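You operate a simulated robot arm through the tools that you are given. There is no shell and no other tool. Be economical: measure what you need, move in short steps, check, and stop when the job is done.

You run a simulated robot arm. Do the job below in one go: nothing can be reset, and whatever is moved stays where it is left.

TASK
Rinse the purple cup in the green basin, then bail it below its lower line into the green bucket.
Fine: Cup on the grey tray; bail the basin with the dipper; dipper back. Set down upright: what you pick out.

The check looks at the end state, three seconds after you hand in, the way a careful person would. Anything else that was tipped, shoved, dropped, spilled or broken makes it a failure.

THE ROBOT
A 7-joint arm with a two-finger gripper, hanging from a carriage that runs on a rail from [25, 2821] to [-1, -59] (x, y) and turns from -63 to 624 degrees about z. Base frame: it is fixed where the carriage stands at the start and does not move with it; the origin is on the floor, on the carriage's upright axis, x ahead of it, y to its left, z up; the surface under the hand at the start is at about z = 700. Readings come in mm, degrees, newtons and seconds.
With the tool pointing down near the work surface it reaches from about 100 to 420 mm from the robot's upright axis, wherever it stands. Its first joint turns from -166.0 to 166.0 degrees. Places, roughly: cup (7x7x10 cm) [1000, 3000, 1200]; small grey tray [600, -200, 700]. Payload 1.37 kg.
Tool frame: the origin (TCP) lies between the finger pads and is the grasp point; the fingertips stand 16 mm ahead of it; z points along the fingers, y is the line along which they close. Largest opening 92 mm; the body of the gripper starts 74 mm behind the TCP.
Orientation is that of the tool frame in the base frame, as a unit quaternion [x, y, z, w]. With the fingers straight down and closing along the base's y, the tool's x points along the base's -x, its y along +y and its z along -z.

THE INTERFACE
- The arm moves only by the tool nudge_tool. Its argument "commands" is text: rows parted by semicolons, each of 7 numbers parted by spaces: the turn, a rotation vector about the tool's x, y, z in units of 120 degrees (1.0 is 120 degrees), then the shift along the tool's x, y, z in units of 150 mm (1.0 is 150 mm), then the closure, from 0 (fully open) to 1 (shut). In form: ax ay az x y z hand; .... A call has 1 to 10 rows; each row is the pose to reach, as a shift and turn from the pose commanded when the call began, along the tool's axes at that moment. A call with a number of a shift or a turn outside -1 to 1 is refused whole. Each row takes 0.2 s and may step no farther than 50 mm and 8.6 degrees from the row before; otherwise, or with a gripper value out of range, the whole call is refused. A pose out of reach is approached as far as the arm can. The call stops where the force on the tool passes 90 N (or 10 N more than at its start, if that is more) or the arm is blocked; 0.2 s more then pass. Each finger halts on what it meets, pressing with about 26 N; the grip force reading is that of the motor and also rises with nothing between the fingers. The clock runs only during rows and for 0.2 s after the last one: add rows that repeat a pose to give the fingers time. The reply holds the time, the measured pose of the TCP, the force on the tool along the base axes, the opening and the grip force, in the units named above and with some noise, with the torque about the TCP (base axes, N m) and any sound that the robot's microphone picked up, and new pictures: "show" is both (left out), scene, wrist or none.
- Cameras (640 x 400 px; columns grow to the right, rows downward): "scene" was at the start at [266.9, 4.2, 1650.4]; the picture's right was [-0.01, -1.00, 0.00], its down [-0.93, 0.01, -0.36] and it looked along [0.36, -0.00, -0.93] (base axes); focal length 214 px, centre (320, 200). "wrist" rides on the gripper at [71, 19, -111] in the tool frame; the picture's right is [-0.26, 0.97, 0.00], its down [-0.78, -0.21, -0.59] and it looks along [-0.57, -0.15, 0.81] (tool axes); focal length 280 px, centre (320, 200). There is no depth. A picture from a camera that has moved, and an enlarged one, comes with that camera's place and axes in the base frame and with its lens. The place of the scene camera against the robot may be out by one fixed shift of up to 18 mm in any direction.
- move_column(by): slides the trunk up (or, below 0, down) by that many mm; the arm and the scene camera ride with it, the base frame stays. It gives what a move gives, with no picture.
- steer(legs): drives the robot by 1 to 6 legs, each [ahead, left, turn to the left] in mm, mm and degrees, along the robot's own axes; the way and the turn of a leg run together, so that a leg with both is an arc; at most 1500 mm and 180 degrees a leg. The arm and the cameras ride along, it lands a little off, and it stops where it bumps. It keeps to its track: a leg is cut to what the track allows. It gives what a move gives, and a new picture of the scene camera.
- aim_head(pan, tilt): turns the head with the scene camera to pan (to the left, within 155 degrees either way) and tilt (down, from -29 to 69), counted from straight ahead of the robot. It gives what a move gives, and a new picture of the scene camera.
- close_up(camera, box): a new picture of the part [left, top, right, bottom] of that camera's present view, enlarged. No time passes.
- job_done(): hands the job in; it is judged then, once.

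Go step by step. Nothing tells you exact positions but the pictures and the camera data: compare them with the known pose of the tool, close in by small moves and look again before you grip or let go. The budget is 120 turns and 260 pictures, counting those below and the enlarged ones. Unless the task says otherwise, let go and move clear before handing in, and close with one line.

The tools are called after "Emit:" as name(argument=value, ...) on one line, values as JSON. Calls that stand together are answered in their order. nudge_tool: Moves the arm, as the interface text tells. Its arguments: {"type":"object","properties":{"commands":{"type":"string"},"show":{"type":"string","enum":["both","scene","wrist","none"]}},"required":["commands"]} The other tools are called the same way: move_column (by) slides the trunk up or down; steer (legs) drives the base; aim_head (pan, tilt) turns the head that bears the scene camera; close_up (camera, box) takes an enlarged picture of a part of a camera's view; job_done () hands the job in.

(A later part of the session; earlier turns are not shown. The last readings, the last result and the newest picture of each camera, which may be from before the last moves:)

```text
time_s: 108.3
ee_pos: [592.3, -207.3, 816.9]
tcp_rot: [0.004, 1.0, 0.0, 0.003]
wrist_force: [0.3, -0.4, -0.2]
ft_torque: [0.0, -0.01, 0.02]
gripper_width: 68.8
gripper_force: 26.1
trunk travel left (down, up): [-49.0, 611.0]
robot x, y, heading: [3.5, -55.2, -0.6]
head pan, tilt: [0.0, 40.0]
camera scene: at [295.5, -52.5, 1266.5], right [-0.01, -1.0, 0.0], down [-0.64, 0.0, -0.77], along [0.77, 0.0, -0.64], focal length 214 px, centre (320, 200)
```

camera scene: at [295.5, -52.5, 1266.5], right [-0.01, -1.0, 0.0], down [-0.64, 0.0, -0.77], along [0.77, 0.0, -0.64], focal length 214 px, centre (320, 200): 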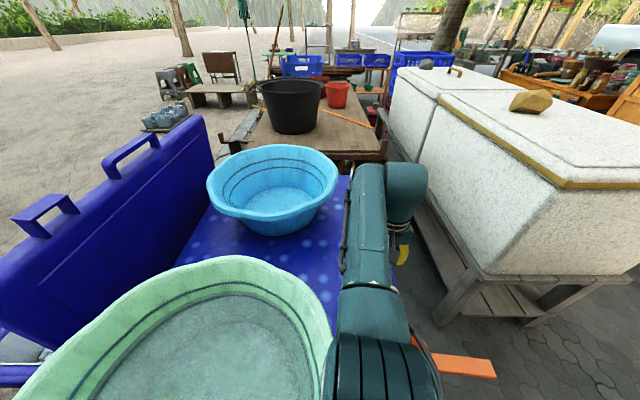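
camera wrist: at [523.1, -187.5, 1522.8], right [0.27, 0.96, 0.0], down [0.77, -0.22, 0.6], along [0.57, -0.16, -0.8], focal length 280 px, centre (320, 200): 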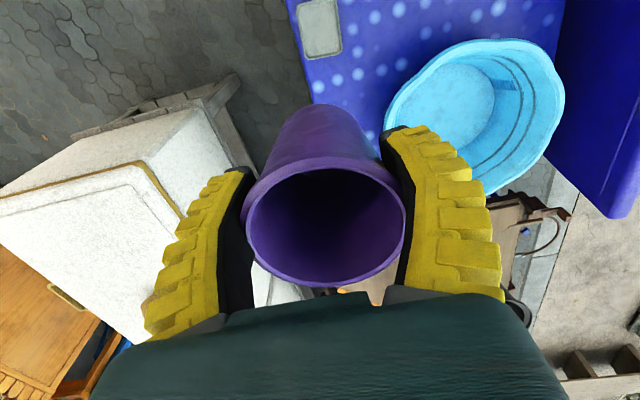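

Centred over the tray (centre ≈ (596, -205)). Lowering the last bit with small steps, watching the force.

Emit:
move_column(by=-32)

Emit:
nudge_tool(commands="0 0 0 0 0 0.02 0.5; 0 0 0 0 0 0.03 0.5; 0 0 0 0 0 0.04 0.5", show="none")

```text
time_s: 109.1
ee_pos: [592.1, -205.7, 785.3]
tcp_rot: [0.003, 1.0, 0.0, 0.003]
wrist_force: [0.7, 0.8, -0.2]
ft_torque: [-0.02, 0.01, -0.02]
gripper_width: 68.9
gripper_force: 26.2
trunk travel left (down, up): [-17.0, 643.0]
robot x, y, heading: [0.2, -56.8, -0.6]
head pan, tilt: [0.0, 40.0]
```

```text
time_s: 109.9
ee_pos: [593.5, -206.7, 778.8]
tcp_rot: [0.003, 1.0, 0.0, 0.004]
wrist_force: [0.4, 1.0, -1.2]
ft_torque: [-0.02, 0.0, 0.0]
gripper_width: 68.8
gripper_force: 26.1
trunk travel left (down, up): [-17.0, 643.0]
robot x, y, heading: [0.1, -54.6, -0.4]
head pan, tilt: [0.0, 40.0]
```

Emit:
nudge_tool(commands="0 0 0 0 0 0.01 0.5; 0 0 0 0 0 0.02 0.5", show="none")

Emit:
nudge_tool(commands="0 0 0 0 0 0.007 0.5; 0 0 0 0 0 0.013 0.5", show="wrist")

```text
time_s: 110.5
ee_pos: [594.0, -207.5, 777.7]
tcp_rot: [0.004, 1.0, 0.0, 0.003]
wrist_force: [0.3, 0.3, 0.7]
ft_torque: [0.07, 0.04, 0.04]
gripper_width: 68.9
gripper_force: 25.6
trunk travel left (down, up): [-17.0, 643.0]
robot x, y, heading: [1.9, -54.5, -0.5]
head pan, tilt: [0.0, 40.0]
```

```text
time_s: 111.1
ee_pos: [593.4, -206.1, 775.9]
tcp_rot: [0.004, 1.0, -0.001, 0.005]
wrist_force: [-1.7, 0.8, 11.1]
ft_torque: [0.31, 0.1, 0.07]
gripper_width: 68.7
gripper_force: 26.2
trunk travel left (down, up): [-17.0, 643.0]
robot x, y, heading: [-0.1, -54.6, -0.3]
head pan, tilt: [0.0, 40.0]
camera wrist: at [523.4, -188.0, 886.0], right [0.27, 0.96, 0.0], down [0.77, -0.22, 0.6], along [0.57, -0.16, -0.8], focal length 280 px, centre (320, 200)
```

wrist: 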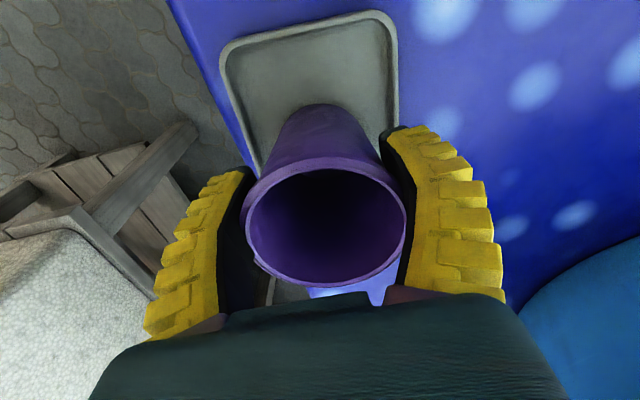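

Contact with the tray; releasing and rising straight up.

Emit:
nudge_tool(commands="0 0 0 0 0 -0.01 0.3; 0 0 0 0 0 -0.01 0; 0 0 0 0 0 -0.01 0; 0 0 0 0 0 -0.01 0", show="wrist")

Emit:
move_column(by=200)

Emit:
close_up(camera="wrist", box=[0, 0, 640, 400])

```text
time_s: 112.1
ee_pos: [592.3, -207.2, 775.5]
tcp_rot: [0.003, 1.0, -0.001, 0.002]
wrist_force: [-0.9, 0.0, 0.5]
ft_torque: [-0.02, 0.02, 0.0]
gripper_width: 91.8
gripper_force: 0.1
trunk travel left (down, up): [-17.0, 643.0]
robot x, y, heading: [1.8, -54.3, -0.7]
head pan, tilt: [0.0, 40.0]
camera wrist: at [522.8, -187.8, 885.8], right [0.27, 0.96, 0.0], down [0.77, -0.22, 0.59], along [0.57, -0.16, -0.8], focal length 280 px, centre (320, 200)
```

wrist: 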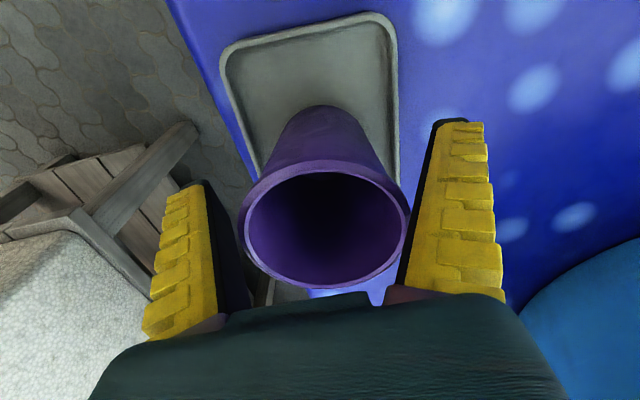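

```text
time_s: 114.3
ee_pos: [593.5, -207.2, 976.3]
tcp_rot: [0.003, 1.0, 0.0, 0.002]
wrist_force: [0.8, -0.4, 0.7]
ft_torque: [-0.02, -0.03, -0.03]
gripper_width: 92.1
gripper_force: 0.2
trunk travel left (down, up): [-217.0, 443.0]
robot x, y, heading: [-1.3, -50.6, -0.7]
head pan, tilt: [0.0, 40.0]
```

```text
1.00 times, centred on (320, 200) of wrist (not enlarged: the box is as wide or as high as the picture)
camera zoom: at [522.6, -187.7, 1085.7], right [0.27, 0.96, 0.0], down [0.77, -0.22, 0.59], along [0.57, -0.16, -0.8], focal length 280 px, centre (320, 200)
```

zoom: 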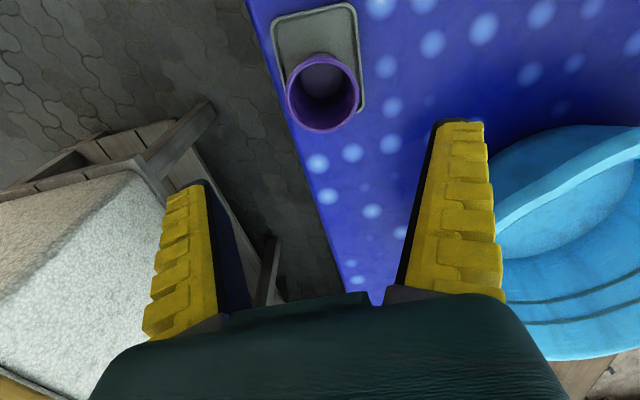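

The purple cup stands upright on the tray. Next the dipper: I'll rise, back off and turn the tool 90° so the fingers close across its handle.

Emit:
move_column(by=150)

Emit:
nudge_tool(commands="0 0 -0.07 0.1 -0.03 0 0; 0 0 -0.14 0.2 -0.06 0 0; 0 0 -0.21 0.3 -0.09 0 0; 0 0 -0.28 0.4 -0.12 0 0; 0 0 -0.35 0.5 -0.15 0 0; 0 0 -0.42 0.6 -0.18 0 0; 0 0 -0.49 0.7 -0.21 0 0; 0 0 -0.56 0.8 -0.24 0 0; 0 0 -0.63 0.9 -0.27 0 0; 0 0 -0.7 1 -0.3 0 0", show="none")

Emit:
nudge_tool(commands="0 0 -0.05 0 0 0 0; 0 0 -0.05 0 0 0 0", show="both")

```text
time_s: 116.0
ee_pos: [593.4, -207.0, 1127.2]
tcp_rot: [0.004, 1.0, 0.0, 0.003]
wrist_force: [0.6, -0.4, -0.3]
ft_torque: [0.0, 0.01, 0.02]
gripper_width: 91.8
gripper_force: 0.1
trunk travel left (down, up): [-367.0, 293.0]
robot x, y, heading: [0.1, -59.1, -0.5]
head pan, tilt: [0.0, 40.0]
```

```text
time_s: 118.2
ee_pos: [441.8, -252.3, 1125.4]
tcp_rot: [-0.667, 0.745, -0.003, 0.003]
wrist_force: [0.2, 0.2, -0.2]
ft_torque: [0.03, -0.01, -0.01]
gripper_width: 91.9
gripper_force: 0.0
trunk travel left (down, up): [-367.0, 293.0]
robot x, y, heading: [0.2, -52.8, -0.4]
head pan, tilt: [0.0, 40.0]
```

```text
time_s: 118.8
ee_pos: [441.8, -250.2, 1125.4]
tcp_rot: [-0.706, 0.708, -0.002, 0.003]
wrist_force: [-0.4, 0.2, 1.0]
ft_torque: [-0.02, -0.03, -0.01]
gripper_width: 92.0
gripper_force: 0.1
trunk travel left (down, up): [-367.0, 293.0]
robot x, y, heading: [-3.2, -53.5, -0.4]
head pan, tilt: [0.0, 40.0]
camera scene: at [295.5, -52.6, 1584.5], right [-0.01, -1.0, 0.0], down [-0.64, 0.0, -0.77], along [0.77, -0.01, -0.64], focal length 214 px, centre (320, 200)
camera wrist: at [423.9, -322.3, 1235.7], right [-0.96, 0.27, -0.01], down [0.21, 0.78, 0.59], along [0.16, 0.57, -0.81], focal length 280 px, centre (320, 200)
```

scene: 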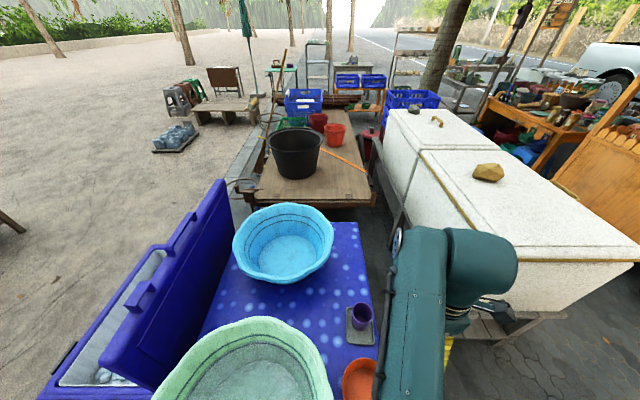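
wrist: 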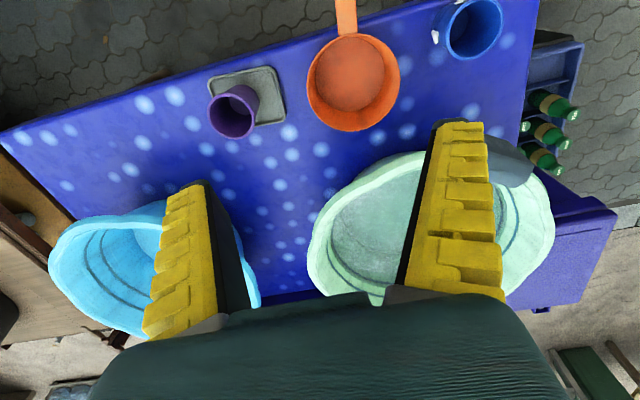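

Emit:
nudge_tool(commands="0 0 0 0.19 0.1 0.2 0; 0 0 0 0.38 0.2 0.4 0; 0 0 0 0.57 0.3 0.6 0; 0 0 0 0.57 0.3 0.9 0", show="wrist")

```text
time_s: 119.8
ee_pos: [398.6, -337.3, 990.3]
tcp_rot: [-0.704, 0.71, -0.003, 0.003]
wrist_force: [0.7, -0.3, 0.0]
ft_torque: [0.04, 0.02, -0.03]
gripper_width: 91.8
gripper_force: 0.1
trunk travel left (down, up): [-367.0, 293.0]
robot x, y, heading: [-1.4, -56.6, -0.3]
head pan, tilt: [0.0, 40.0]
camera wrist: at [378.8, -408.8, 1100.9], right [-0.96, 0.27, -0.01], down [0.21, 0.78, 0.59], along [0.16, 0.57, -0.81], focal length 280 px, centre (320, 200)
```

wrist: 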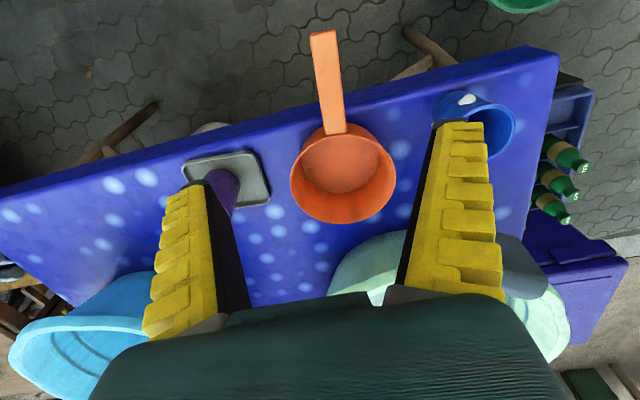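

Emit:
nudge_tool(commands="0 0 0.03 0 0.02 0.3 0; 0 0 0.06 0 0.045 0.6 0; 0 0 0.06 0 0.045 0.85 0", show="wrist")

```text
time_s: 120.6
ee_pos: [391.0, -336.7, 863.9]
tcp_rot: [-0.658, 0.753, -0.002, 0.003]
wrist_force: [0.0, 0.2, 0.4]
ft_torque: [0.0, 0.0, -0.02]
gripper_width: 92.1
gripper_force: 0.1
trunk travel left (down, up): [-367.0, 293.0]
robot x, y, heading: [-2.3, -54.8, -0.4]
head pan, tilt: [0.0, 40.0]
camera wrist: at [363.3, -405.4, 972.8], right [-0.92, 0.39, -0.01], down [0.31, 0.75, 0.59], along [0.23, 0.54, -0.81], focal length 280 px, centre (320, 200)
```

wrist: 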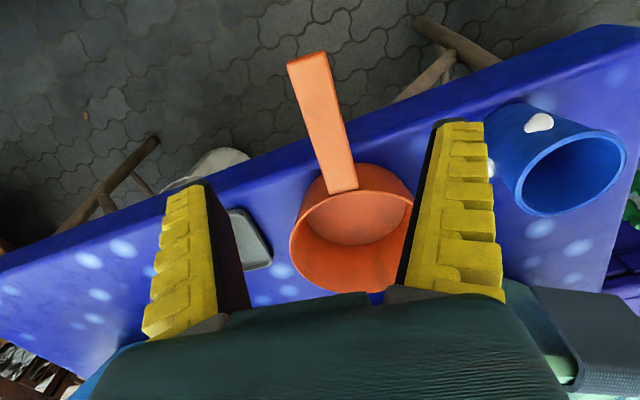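

Emit:
nudge_tool(commands="0 0 0 0 0.01 0.2 0; 0 0 0 0 0.01 0.4 0; 0 0 0 0 0.01 0.5 0; 0 0 0 0 0.01 0.61 0", show="wrist")

Emit:
aim_head(pan=-50, tilt=60)

```text
time_s: 121.6
ee_pos: [391.3, -336.9, 771.6]
tcp_rot: [-0.659, 0.753, -0.002, 0.003]
wrist_force: [0.3, 0.0, 0.3]
ft_torque: [0.04, 0.0, 0.02]
gripper_width: 91.7
gripper_force: 0.1
trunk travel left (down, up): [-367.0, 293.0]
robot x, y, heading: [2.2, -55.2, -0.3]
head pan, tilt: [0.0, 40.0]
camera wrist: at [363.4, -404.6, 882.0], right [-0.92, 0.39, -0.01], down [0.31, 0.75, 0.59], along [0.23, 0.54, -0.81], focal length 280 px, centre (320, 200)
```

wrist: 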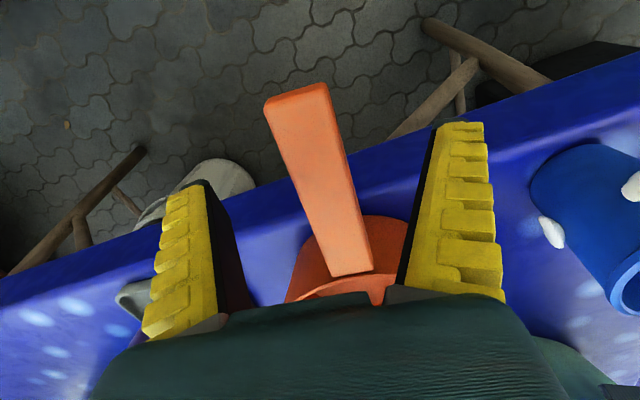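

```text
time_s: 122.8
ee_pos: [390.9, -336.2, 772.5]
tcp_rot: [-0.658, 0.753, -0.003, 0.002]
wrist_force: [-0.8, 0.2, -0.3]
ft_torque: [-0.01, -0.01, -0.01]
gripper_width: 91.9
gripper_force: 0.0
trunk travel left (down, up): [-367.0, 293.0]
robot x, y, heading: [-0.9, -56.6, -0.0]
head pan, tilt: [-50.0, 60.0]
camera scene: at [253.1, -103.3, 1557.8], right [-0.77, -0.64, 0.0], down [-0.55, 0.67, -0.5], along [0.32, -0.39, -0.87], focal length 214 px, centre (320, 200)
```

scene: 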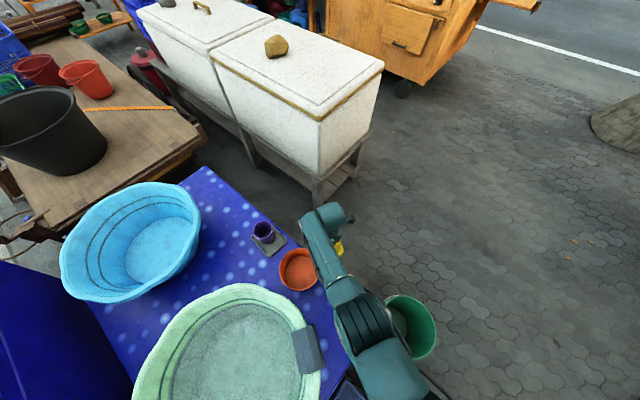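

The handle seems to lie around z≈755–768, slightly lower than the TCP; I'll lower 13 mm and close.

Emit:
nudge_tool(commands="0 0 0 0 0 0.09 0; 0 0 0 0 0 0.09 0.3; 0 0 0 0 0 0.09 0.5; 0 0 0 0 0 0.09 0.75; 0 0 0 0 0 0.09 0.95; 0 0 0 0 0 0.09 0.95; 0 0 0 0 0 0.09 0.95", show="wrist")

Emit:
close_up(camera="scene", box=[260, 200, 380, 300])

```text
time_s: 124.4
ee_pos: [391.4, -335.3, 757.6]
tcp_rot: [-0.659, 0.753, -0.002, 0.002]
wrist_force: [-0.3, -0.4, -1.0]
ft_torque: [-0.1, 0.0, 0.02]
gripper_width: 25.3
gripper_force: 26.1
trunk travel left (down, up): [-367.0, 293.0]
robot x, y, heading: [-2.8, -56.1, -0.3]
head pan, tilt: [-50.0, 60.0]
camera wrist: at [363.2, -404.1, 868.2], right [-0.92, 0.39, -0.01], down [0.31, 0.75, 0.59], along [0.23, 0.54, -0.81], focal length 280 px, centre (320, 200)
```

wrist: 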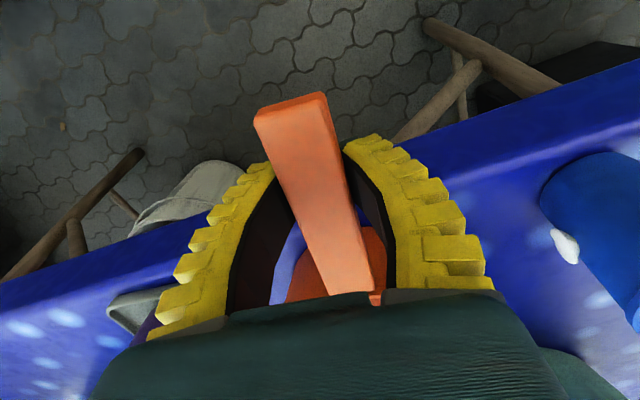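

```text
4.00 times, centred on (320, 250) of scene
camera zoom: at [253.0, -103.3, 1557.8], right [-0.77, -0.64, 0.0], down [-0.55, 0.67, -0.5], along [0.32, -0.39, -0.87], focal length 858 px, centre (320, 0)
```

zoom: 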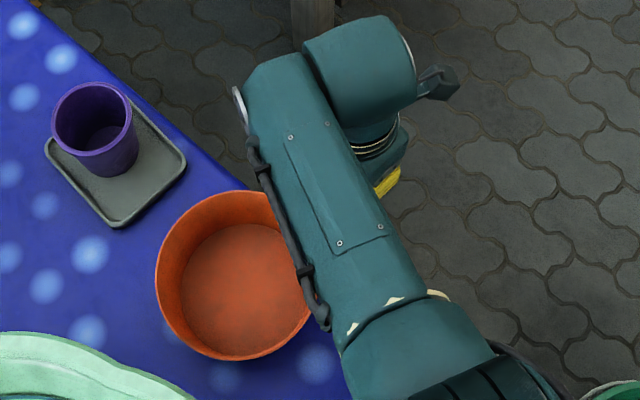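

The handle is gripped, but far from the bowl. To reduce the twisting load I'll regrip about 32 mm nearer the bowl.

Emit:
nudge_tool(commands="0 0 0 0 0 0 0.6; 0 0 0 0 0 0 0.4; 0 0 0 -0.1 0 -0.02 0.4; 0 0 0 -0.21 0 -0.03 0.4; 0 0 0 -0.21 0 -0.03 0.7; 0 0 0 -0.21 0 -0.03 0.95; 0 0 0 -0.21 0 -0.03 0.95; 0 0 0 -0.21 0 -0.03 0.95", show="wrist")

Emit:
nudge_tool(commands="0 0 0 0 0 -0.2 0.95; 0 0 0 0 0 -0.4 0.95", show="both")

Emit:
close_up(camera="scene", box=[260, 200, 380, 300])

```text
time_s: 126.2
ee_pos: [395.6, -305.1, 762.8]
tcp_rot: [-0.659, 0.752, -0.002, 0.002]
wrist_force: [-3.2, 0.5, 6.6]
ft_torque: [0.36, -0.02, 0.13]
gripper_width: 22.9
gripper_force: 26.0
trunk travel left (down, up): [-367.0, 293.0]
robot x, y, heading: [-2.1, -54.5, -0.2]
head pan, tilt: [-50.0, 60.0]
camera wrist: at [367.9, -373.1, 872.6], right [-0.92, 0.39, -0.01], down [0.31, 0.75, 0.59], along [0.23, 0.54, -0.81], focal length 280 px, centre (320, 200)
```

wrist: 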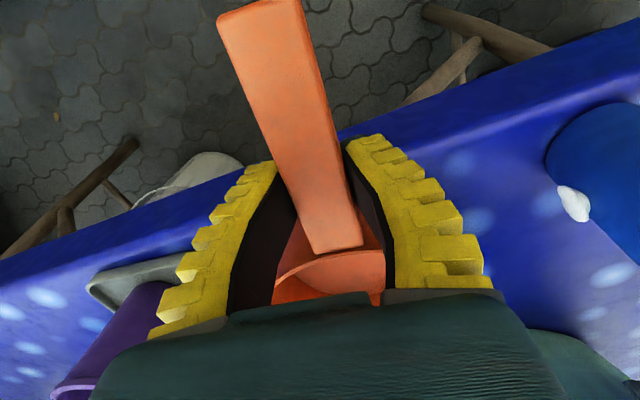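

```text
time_s: 126.8
ee_pos: [394.6, -303.7, 820.8]
tcp_rot: [-0.659, 0.752, -0.002, 0.002]
wrist_force: [0.6, 0.9, -1.2]
ft_torque: [-0.11, 0.01, -0.01]
gripper_width: 19.8
gripper_force: 26.1
trunk travel left (down, up): [-367.0, 293.0]
robot x, y, heading: [-2.6, -55.5, -0.3]
head pan, tilt: [-50.0, 60.0]
camera scene: at [253.0, -103.3, 1557.7], right [-0.77, -0.64, 0.0], down [-0.55, 0.67, -0.5], along [0.32, -0.39, -0.87], focal length 214 px, centre (320, 200)
camera wrist: at [367.3, -372.6, 931.7], right [-0.92, 0.39, 0.0], down [0.31, 0.74, 0.59], along [0.23, 0.54, -0.81], focal length 280 px, centre (320, 200)
```

scene: 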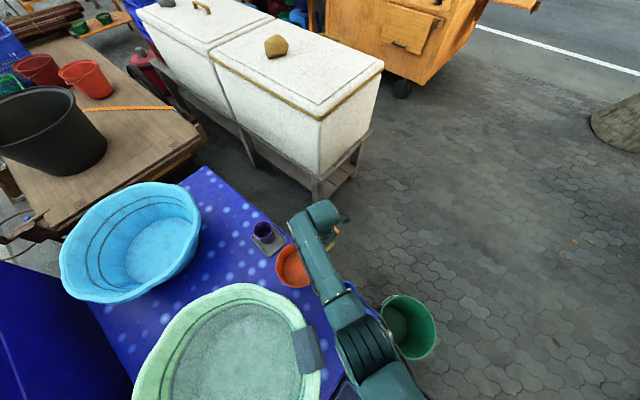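
wrist: 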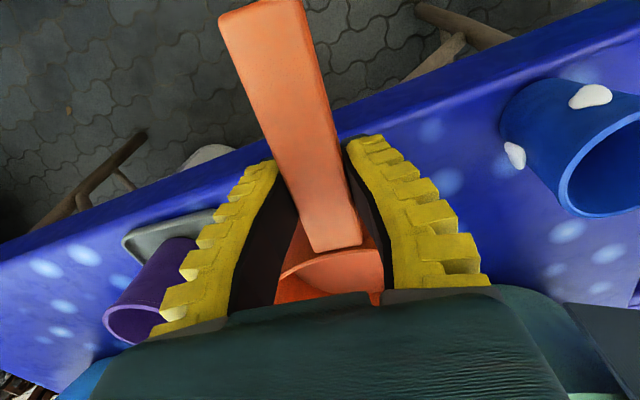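

```text
4.00 times, centred on (320, 250) of scene
camera zoom: at [253.0, -103.3, 1557.7], right [-0.77, -0.64, 0.0], down [-0.55, 0.67, -0.5], along [0.32, -0.39, -0.87], focal length 858 px, centre (320, 0)
```

zoom: 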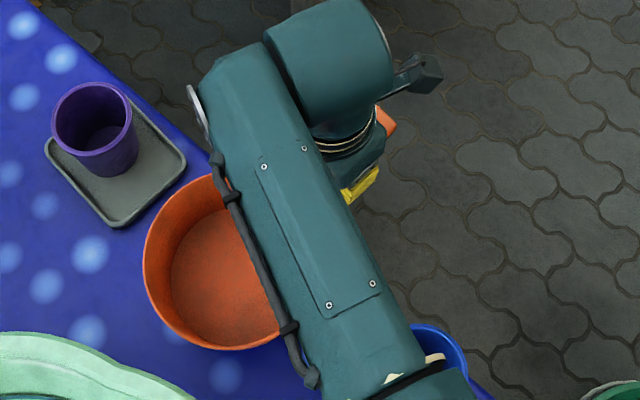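

The dipper is held level. Plan: scoop with the carriage at y≈445, then one carriage move plus turn brings the bowl over the bucket. Lifting and driving over.

Emit:
move_column(by=180)

Emit:
steer(legs=[[0, 500, 0]])

Emit:
nudge_tool(commands="0 0 0 0.24 0.16 0 0.95; 0 0 0 0.48 0.32 0 0.95; 0 0 0 0.72 0.42 0 0.95; 0 0 0 0.95 0.42 0 0.95", show="both")

```text
time_s: 128.8
ee_pos: [393.7, -304.7, 1002.0]
tcp_rot: [-0.659, 0.752, -0.002, 0.002]
wrist_force: [-0.1, -0.4, -2.1]
ft_torque: [-0.1, 0.04, 0.0]
gripper_width: 19.7
gripper_force: 25.9
trunk travel left (down, up): [-547.0, 113.0]
robot x, y, heading: [-1.6, -54.7, -0.2]
head pan, tilt: [-50.0, 60.0]
```

```text
time_s: 131.8
ee_pos: [399.3, 199.1, 1001.3]
tcp_rot: [-0.658, 0.753, -0.003, 0.002]
wrist_force: [-0.7, 0.0, -0.9]
ft_torque: [-0.1, 0.01, -0.02]
gripper_width: 19.5
gripper_force: 25.9
trunk travel left (down, up): [-547.0, 113.0]
robot x, y, heading: [5.4, 451.1, -0.4]
head pan, tilt: [-50.0, 60.0]
camera scene: at [257.3, 400.2, 1737.8], right [-0.77, -0.64, 0.0], down [-0.55, 0.67, -0.5], along [0.32, -0.39, -0.87], focal length 214 px, centre (320, 200)
```

scene: 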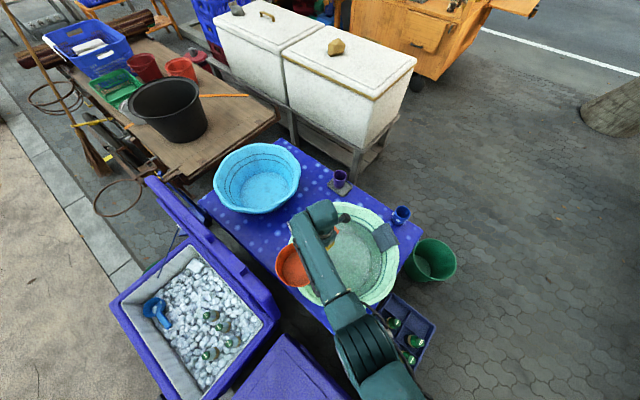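

```text
time_s: 132.8
ee_pos: [317.6, 65.9, 1001.2]
tcp_rot: [-0.659, 0.752, -0.002, 0.003]
wrist_force: [0.3, -0.5, -1.7]
ft_torque: [-0.14, 0.0, -0.02]
gripper_width: 19.9
gripper_force: 26.0
trunk travel left (down, up): [-547.0, 113.0]
robot x, y, heading: [1.1, 448.6, -0.5]
head pan, tilt: [-50.0, 60.0]
camera scene: at [257.3, 400.2, 1737.8], right [-0.77, -0.64, 0.0], down [-0.55, 0.67, -0.5], along [0.32, -0.39, -0.87], focal length 214 px, centre (320, 200)
camera wrist: at [289.2, -1.9, 1111.1], right [-0.92, 0.39, -0.01], down [0.31, 0.74, 0.59], along [0.23, 0.54, -0.81], focal length 280 px, centre (320, 200)
```

scene: 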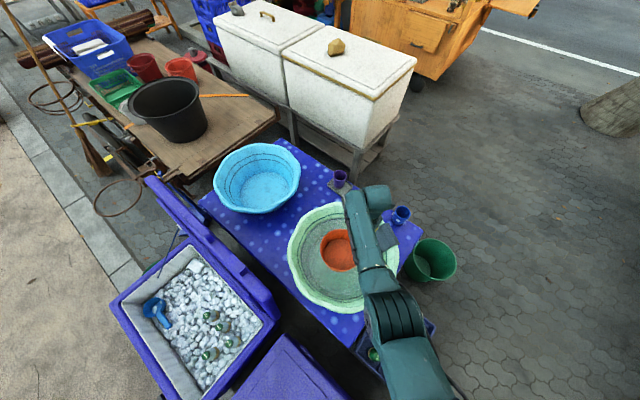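
wrist: 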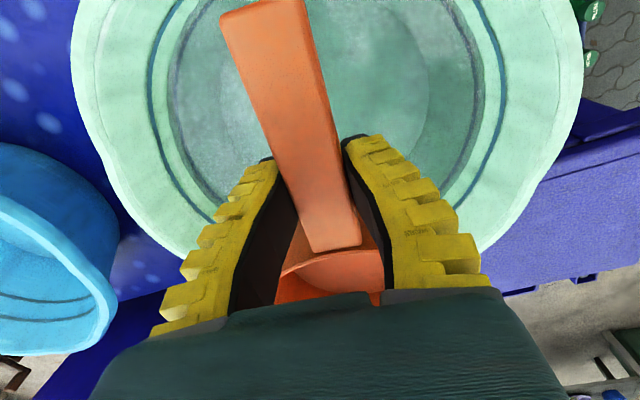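

Emit:
move_column(by=-170)

Emit:
nudge_tool(commands="0.07 0 0 0 0 0 0.95; 0.14 0 0 0 0 0.06 0.95; 0.21 0 0 0 0 0.12 0.95; 0.21 0 0 0 0 0.18 0.95; 0.21 0 0 0 0 0.18 0.95; 0.21 0 0 0 0 0.18 0.95", show="both")

Emit:
close_up(camera="scene", box=[270, 190, 420, 300])

```text
time_s: 134.7
ee_pos: [317.5, 67.1, 830.9]
tcp_rot: [-0.658, 0.753, -0.003, 0.002]
wrist_force: [0.2, -0.5, -1.8]
ft_torque: [-0.11, 0.02, 0.05]
gripper_width: 19.8
gripper_force: 26.3
trunk travel left (down, up): [-377.0, 283.0]
robot x, y, heading: [6.5, 445.5, -0.6]
head pan, tilt: [-50.0, 60.0]
```

```text
time_s: 136.1
ee_pos: [316.4, 68.3, 802.7]
tcp_rot: [-0.642, 0.734, -0.166, 0.146]
wrist_force: [0.3, -0.4, -7.5]
ft_torque: [-0.7, 0.16, 0.0]
gripper_width: 19.6
gripper_force: 25.8
trunk travel left (down, up): [-377.0, 283.0]
robot x, y, heading: [1.3, 451.5, -0.5]
head pan, tilt: [-50.0, 60.0]
camera scene: at [257.1, 400.3, 1567.6], right [-0.77, -0.64, 0.0], down [-0.55, 0.67, -0.5], along [0.32, -0.39, -0.87], focal length 214 px, centre (320, 200)
camera wrist: at [244.0, 5.4, 893.7], right [-0.83, 0.38, -0.42], down [0.04, 0.78, 0.62], along [0.56, 0.5, -0.66], focal length 280 px, centre (320, 200)
```

scene: 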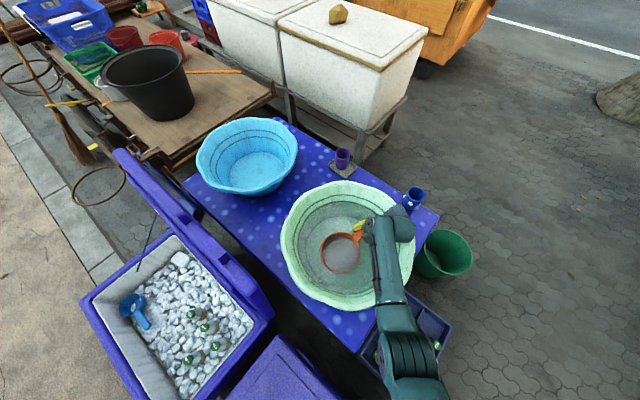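
wrist: 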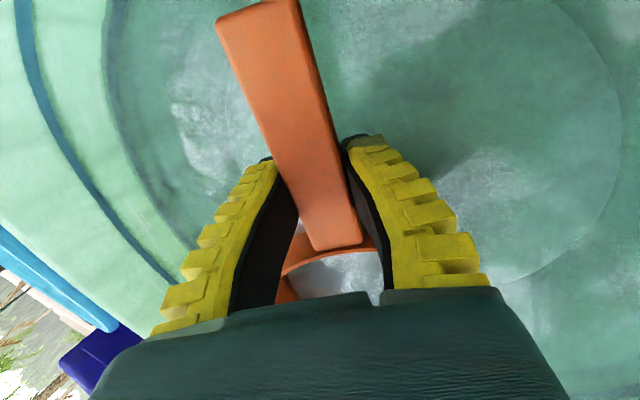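

```text
3.64 times, centred on (345, 245) of scene
camera zoom: at [257.1, 400.3, 1567.6], right [-0.77, -0.64, 0.0], down [-0.55, 0.67, -0.5], along [0.32, -0.39, -0.87], focal length 780 px, centre (229, 36)
```

zoom: 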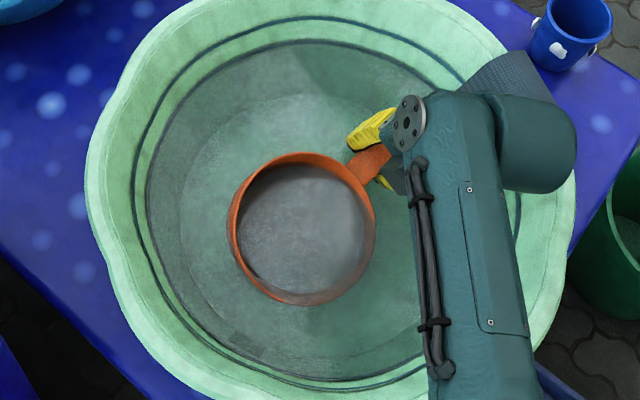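

The dipper holds about 0.6 kg of water and isn't slipping. Levelling while rising, then lifting.

Emit:
nudge_tool(commands="-0.05 0 0 0 -0.02 -0.05 0.95; -0.1 0 0 0 -0.05 -0.1 0.95; -0.15 0 0 0 -0.08 -0.17 0.95; -0.21 0 0 0 -0.11 -0.24 0.95; -0.21 0 0 0 -0.14 -0.3 0.95", show="none")

Emit:
move_column(by=140)

Emit:
close_up(camera="scene", box=[270, 190, 420, 300])

Emit:
close_up(camera="wrist", box=[0, 0, 640, 400])

```text
time_s: 137.3
ee_pos: [317.1, 67.2, 854.2]
tcp_rot: [-0.658, 0.753, -0.002, 0.001]
wrist_force: [0.2, 0.0, -7.7]
ft_torque: [-0.6, 0.09, 0.02]
gripper_width: 17.7
gripper_force: 26.6
trunk travel left (down, up): [-377.0, 283.0]
robot x, y, heading: [1.8, 450.2, -0.6]
head pan, tilt: [-50.0, 60.0]
```

```text
time_s: 138.9
ee_pos: [315.4, 66.2, 992.6]
tcp_rot: [-0.659, 0.752, -0.001, 0.002]
wrist_force: [-0.1, -1.2, -7.9]
ft_torque: [-0.61, 0.1, -0.04]
gripper_width: 17.7
gripper_force: 26.1
trunk travel left (down, up): [-517.0, 143.0]
robot x, y, heading: [3.5, 447.5, -0.6]
head pan, tilt: [-50.0, 60.0]
```

```text
3.64 times, centred on (345, 245) of scene
camera zoom: at [257.1, 400.3, 1707.6], right [-0.77, -0.64, 0.0], down [-0.55, 0.67, -0.5], along [0.32, -0.39, -0.87], focal length 780 px, centre (229, 36)
```

zoom: 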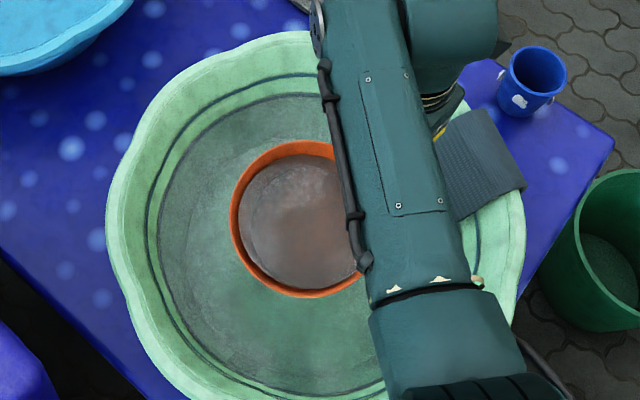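

```text
1.00 times, centred on (320, 200) of wrist (not enlarged: the box is as wide or as high as the picture)
camera zoom: at [288.9, -1.2, 1102.9], right [-0.92, 0.39, 0.0], down [0.31, 0.74, 0.59], along [0.23, 0.54, -0.81], focal length 280 px, centre (320, 200)
```

zoom: 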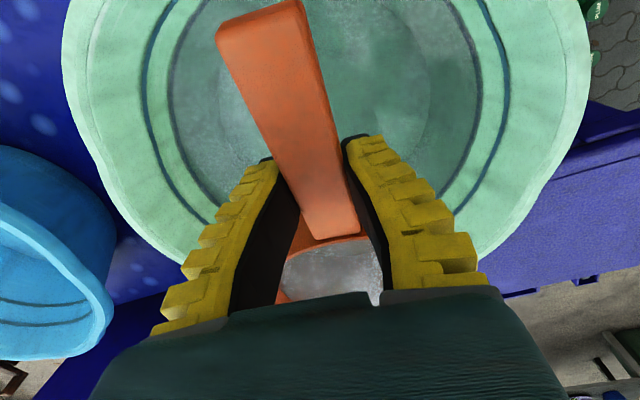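

Emit:
steer(legs=[[0, -396, 0], [0, 0, -62]])

Emit:
aim_head(pan=-25, tilt=66)

Emit:
close_up(camera="wrist", box=[0, 0, 640, 400])

```text
time_s: 144.2
ee_pos: [-189.5, -398.7, 992.5]
tcp_rot: [-0.177, 0.984, -0.002, 0.002]
wrist_force: [-0.1, -0.7, -8.4]
ft_torque: [-0.21, 0.57, -0.03]
gripper_width: 17.8
gripper_force: 25.5
trunk travel left (down, up): [-517.0, 143.0]
robot x, y, heading: [-1.5, 55.3, -62.4]
head pan, tilt: [-50.0, 60.0]
camera scene: at [78.2, -178.2, 1707.7], right [-0.92, 0.38, 0.0], down [0.33, 0.8, -0.5], along [-0.19, -0.46, -0.87], focal length 214 px, centre (320, 200)
```

scene: 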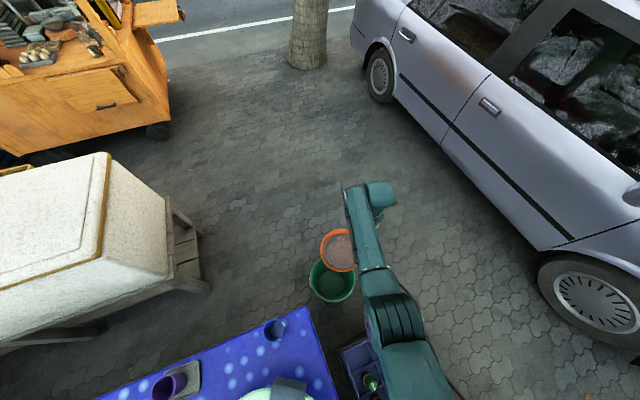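

```text
time_s: 145.0
ee_pos: [-189.0, -399.4, 993.9]
tcp_rot: [-0.176, 0.984, -0.003, 0.001]
wrist_force: [-0.4, 0.2, -8.3]
ft_torque: [-0.22, 0.62, 0.0]
gripper_width: 17.8
gripper_force: 26.1
trunk travel left (down, up): [-517.0, 143.0]
robot x, y, heading: [-0.1, 59.6, -62.6]
head pan, tilt: [-25.0, 66.0]
camera scene: at [106.3, -176.0, 1701.1], right [-1.0, -0.04, 0.0], down [-0.04, 0.91, -0.41], along [0.02, -0.41, -0.91], focal length 214 px, centre (320, 200)
```

scene: 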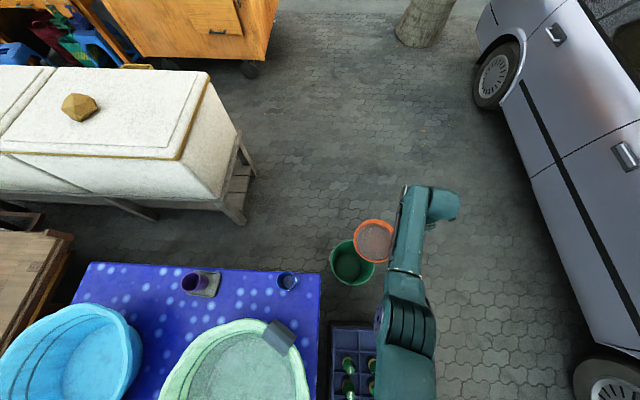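

```text
1.00 times, centred on (320, 200) of wrist (not enlarged: the box is as wide or as high as the picture)
camera zoom: at [-261.8, -406.0, 1103.0], right [-0.09, 1.0, 0.0], down [0.8, 0.07, 0.59], along [0.59, 0.05, -0.81], focal length 280 px, centre (320, 200)
```

zoom: 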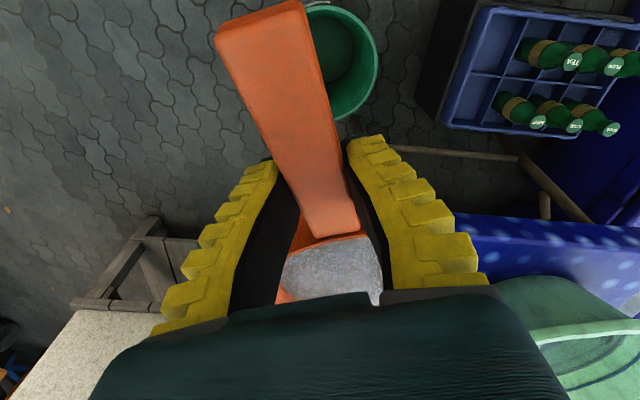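

The bowl is near the bucket (centre ≈ (-97, -385)), and the water will exit on the robot side, so I'll shift the carriage 65 mm along -y, then lower the trunk and look.

Emit:
steer(legs=[[57, -31, 0]])

Emit:
move_column(by=-400)

Emit:
close_up(camera="scene", box=[220, 150, 500, 325])

Emit:
close_up(camera="wrist", box=[0, 0, 640, 400])

```text
time_s: 146.0
ee_pos: [-190.4, -463.7, 993.5]
tcp_rot: [-0.175, 0.984, -0.003, 0.001]
wrist_force: [-0.1, 0.3, -7.1]
ft_torque: [-0.21, 0.56, 0.0]
gripper_width: 17.8
gripper_force: 25.7
trunk travel left (down, up): [-517.0, 143.0]
robot x, y, heading: [-1.6, -8.0, -62.6]
head pan, tilt: [-25.0, 66.0]
camera scene: at [105.6, -241.1, 1701.1], right [-1.0, -0.04, 0.0], down [-0.04, 0.91, -0.41], along [0.02, -0.41, -0.91], focal length 214 px, centre (320, 200)
```

scene: 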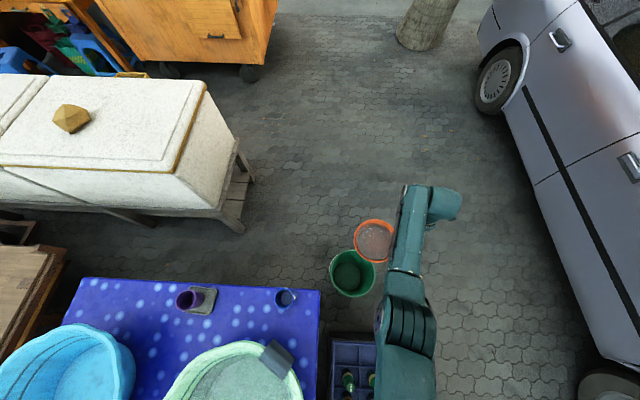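

```text
time_s: 149.9
ee_pos: [-190.4, -463.8, 592.8]
tcp_rot: [-0.176, 0.984, -0.002, 0.001]
wrist_force: [0.0, 0.4, -7.5]
ft_torque: [-0.21, 0.54, 0.0]
gripper_width: 17.6
gripper_force: 25.8
trunk travel left (down, up): [-117.0, 543.0]
robot x, y, heading: [0.8, -11.4, -62.7]
head pan, tilt: [-25.0, 66.0]
```

```text
2.29 times, centred on (360, 238) of scene
camera zoom: at [105.7, -241.0, 1301.1], right [-1.0, -0.04, 0.0], down [-0.04, 0.91, -0.41], along [0.02, -0.41, -0.91], focal length 490 px, centre (229, 114)
```

zoom: 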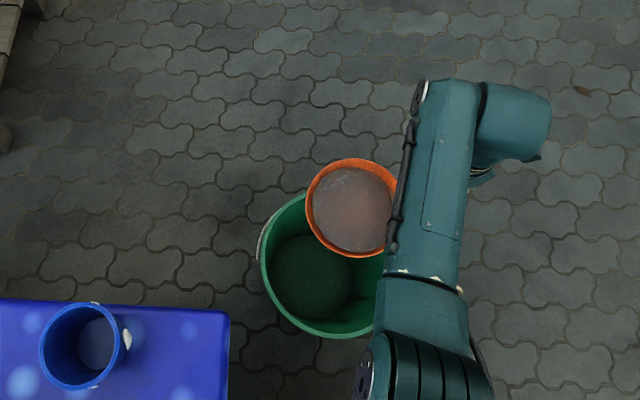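

```text
1.00 times, centred on (320, 200) of wrist (not enlarged: the box is as wide or as high as the picture)
camera zoom: at [-262.7, -470.9, 703.1], right [-0.09, 1.0, -0.01], down [0.8, 0.07, 0.59], along [0.59, 0.05, -0.81], focal length 280 px, centre (320, 200)
```

zoom: 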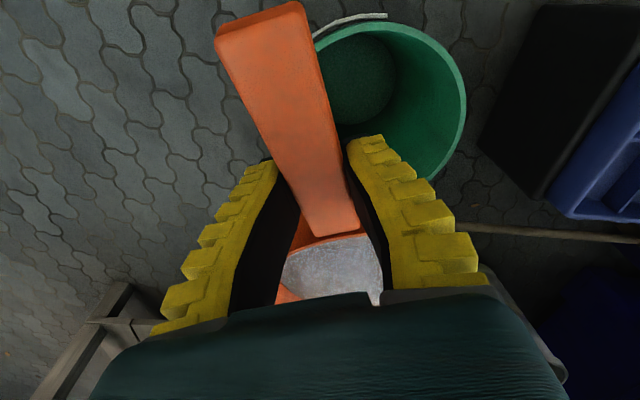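

Bucket centre ≈ (-100, -384), the bowl is well placed for pouring. Lowering a bit more and rolling the dipper.

Emit:
move_column(by=-70)

Emit:
nudge_tool(commands="0.07 0 0 0 0 0 0.95; 0.14 0 0 0 0 0 0.95; 0.21 0 0 0 0 0 0.95; 0.28 0 0 0 0 0 0.95; 0.33 0 0 0 0 0 0.95; 0.39 0 0 0 0 0 0.95; 0.45 0 0 0 0 0 0.95; 0.52 0 0 0 0 0 0.95; 0.59 0 0 0 0 0 0.95; 0.66 0 0 0 0 0 0.95", show="scene")

Emit:
nudge_tool(commands="0.07 0 0 0 0 0 0.95; 0.14 0 0 0 0 0 0.95; 0.2 0 0 0 0 0 0.95; 0.2 0 0 0 0 0 0.95; 0.2 0 0 0 0 0 0.95; 0.2 0 0 0 0 0 0.95", show="both")

```text
time_s: 150.9
ee_pos: [-190.5, -463.8, 522.2]
tcp_rot: [-0.175, 0.984, -0.003, 0.0]
wrist_force: [0.0, 0.4, -7.8]
ft_torque: [-0.21, 0.52, 0.0]
gripper_width: 17.8
gripper_force: 25.7
trunk travel left (down, up): [-47.0, 613.0]
robot x, y, heading: [-3.4, -6.9, -62.4]
head pan, tilt: [-25.0, 66.0]
```

```text
time_s: 153.1
ee_pos: [-170.1, -457.1, 569.1]
tcp_rot: [-0.13, 0.761, -0.625, 0.115]
wrist_force: [2.8, 2.9, -0.4]
ft_torque: [0.04, 0.16, -0.17]
gripper_width: 18.7
gripper_force: 25.4
out of reach, approached as far as the arm can: row 10
trunk travel left (down, up): [-47.0, 613.0]
robot x, y, heading: [-2.3, -8.9, -62.4]
head pan, tilt: [-25.0, 66.0]
camera scene: at [109.9, -236.8, 1230.5], right [-1.0, -0.04, 0.0], down [-0.04, 0.91, -0.4], along [0.02, -0.4, -0.92], focal length 214 px, centre (320, 200)
```

scene: 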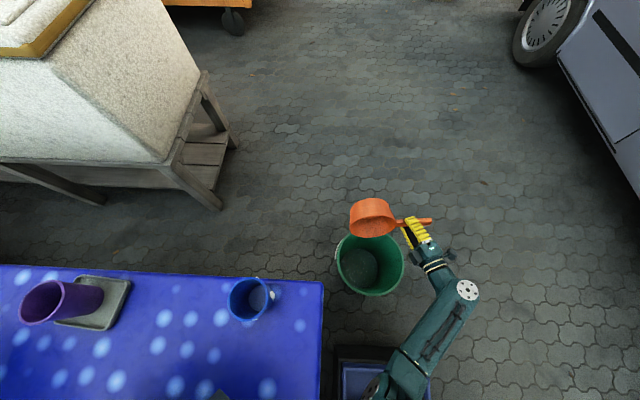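

```text
time_s: 154.5
ee_pos: [-171.8, -440.7, 713.0]
tcp_rot: [0.108, -0.61, 0.772, -0.139]
wrist_force: [0.6, -0.4, -0.8]
ft_torque: [0.09, 0.13, -0.01]
gripper_width: 18.9
gripper_force: 26.9
out of reach, approached as far as the arm can: row 1, 2, 3, 4, 5, 6
trunk travel left (down, up): [-47.0, 613.0]
robot x, y, heading: [-1.4, -8.5, -62.4]
head pan, tilt: [-25.0, 66.0]
camera scene: at [105.9, -241.1, 1231.2], right [-1.0, -0.04, 0.0], down [-0.04, 0.91, -0.41], along [0.02, -0.41, -0.91], focal length 214 px, centre (320, 200)
camera wrist: at [-271.9, -369.4, 668.0], right [0.33, -0.12, -0.94], down [0.52, 0.85, 0.07], along [0.79, -0.51, 0.34], focal length 280 px, centre (320, 200)
```

scene: 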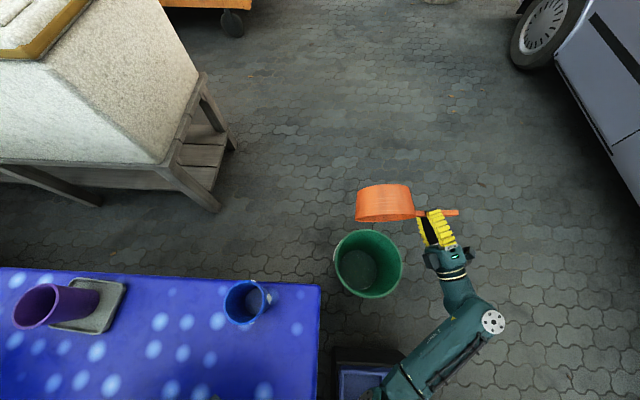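
wrist: 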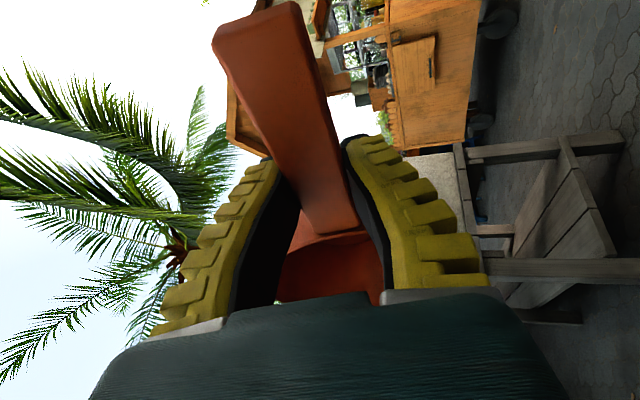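

Emit:
close_up(camera="scene", box=[290, 170, 480, 310])

```text
2.86 times, centred on (385, 240) of scene
camera zoom: at [105.9, -241.1, 1231.2], right [-1.0, -0.04, 0.0], down [-0.04, 0.91, -0.41], along [0.02, -0.41, -0.91], focal length 613 px, centre (134, 86)
```

zoom: 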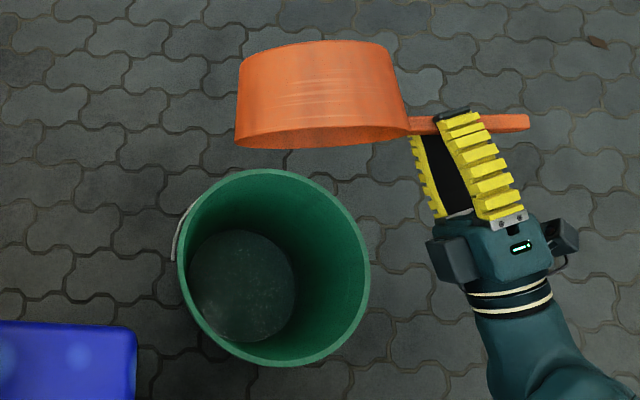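

No puddle outside the bucket, and the dipper is empty. Rolling back upright.

Emit:
nudge_tool(commands="-0.07 0 0 0 0 0 0.95; -0.14 0 0 0 0 0 0.95; -0.21 0 0 0 0 0 0.95; -0.28 0 0 0 0 0 0.95; -0.35 0 0 0 0 0 0.95; -0.42 0 0 0 0 0 0.95; -0.49 0 0 0 0 0 0.95; -0.56 0 0 0 0 0 0.95; -0.63 0 0 0 0 0 0.95; -0.7 0 0 0 0 0 0.95", show="none")

Emit:
nudge_tool(commands="-0.07 0 0 0 0 0 0.95; -0.14 0 0 0 0 0 0.95; -0.157 0 0 0 0 0 0.95", show="scene")

Emit:
close_up(camera="scene", box=[290, 170, 480, 310])

```text
time_s: 156.7
ee_pos: [-173.3, -440.0, 715.1]
tcp_rot: [-0.172, 0.971, -0.166, 0.03]
wrist_force: [0.3, 0.5, -1.6]
ft_torque: [-0.03, 0.12, -0.01]
gripper_width: 18.6
gripper_force: 25.7
trunk travel left (down, up): [-47.0, 613.0]
robot x, y, heading: [-1.0, -10.4, -62.9]
head pan, tilt: [-25.0, 66.0]
```

```text
time_s: 157.5
ee_pos: [-174.9, -441.6, 715.5]
tcp_rot: [-0.175, 0.984, -0.006, 0.001]
wrist_force: [0.0, -0.1, -2.3]
ft_torque: [-0.04, 0.11, 0.03]
gripper_width: 18.7
gripper_force: 25.8
trunk travel left (down, up): [-47.0, 613.0]
robot x, y, heading: [-0.2, -9.2, -62.5]
head pan, tilt: [-25.0, 66.0]
camera scene: at [105.6, -241.1, 1231.1], right [-1.0, -0.04, 0.0], down [-0.04, 0.91, -0.41], along [0.02, -0.41, -0.91], focal length 214 px, centre (320, 200)
```

scene: 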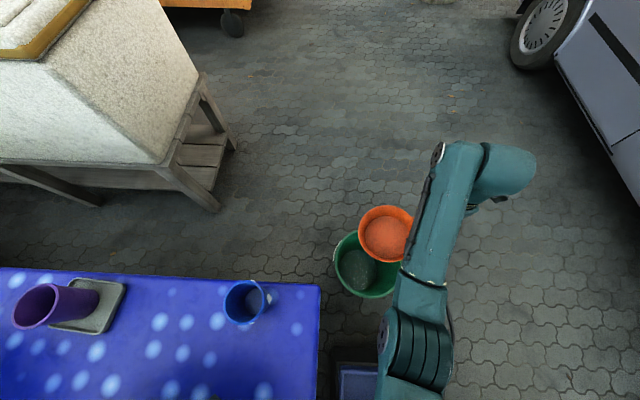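

```text
2.86 times, centred on (385, 240) of scene
camera zoom: at [105.6, -241.1, 1231.1], right [-1.0, -0.04, 0.0], down [-0.04, 0.91, -0.41], along [0.02, -0.41, -0.91], focal length 613 px, centre (134, 86)
```

zoom: 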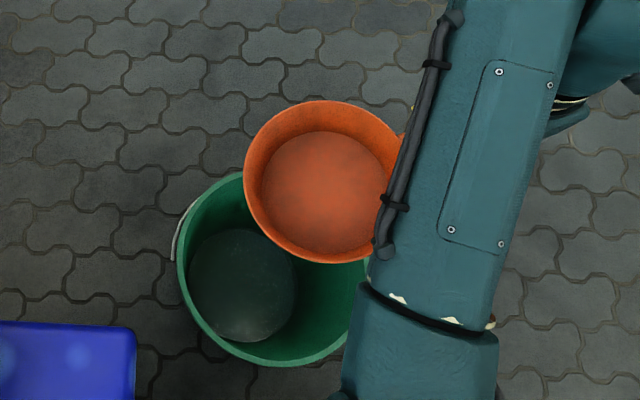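

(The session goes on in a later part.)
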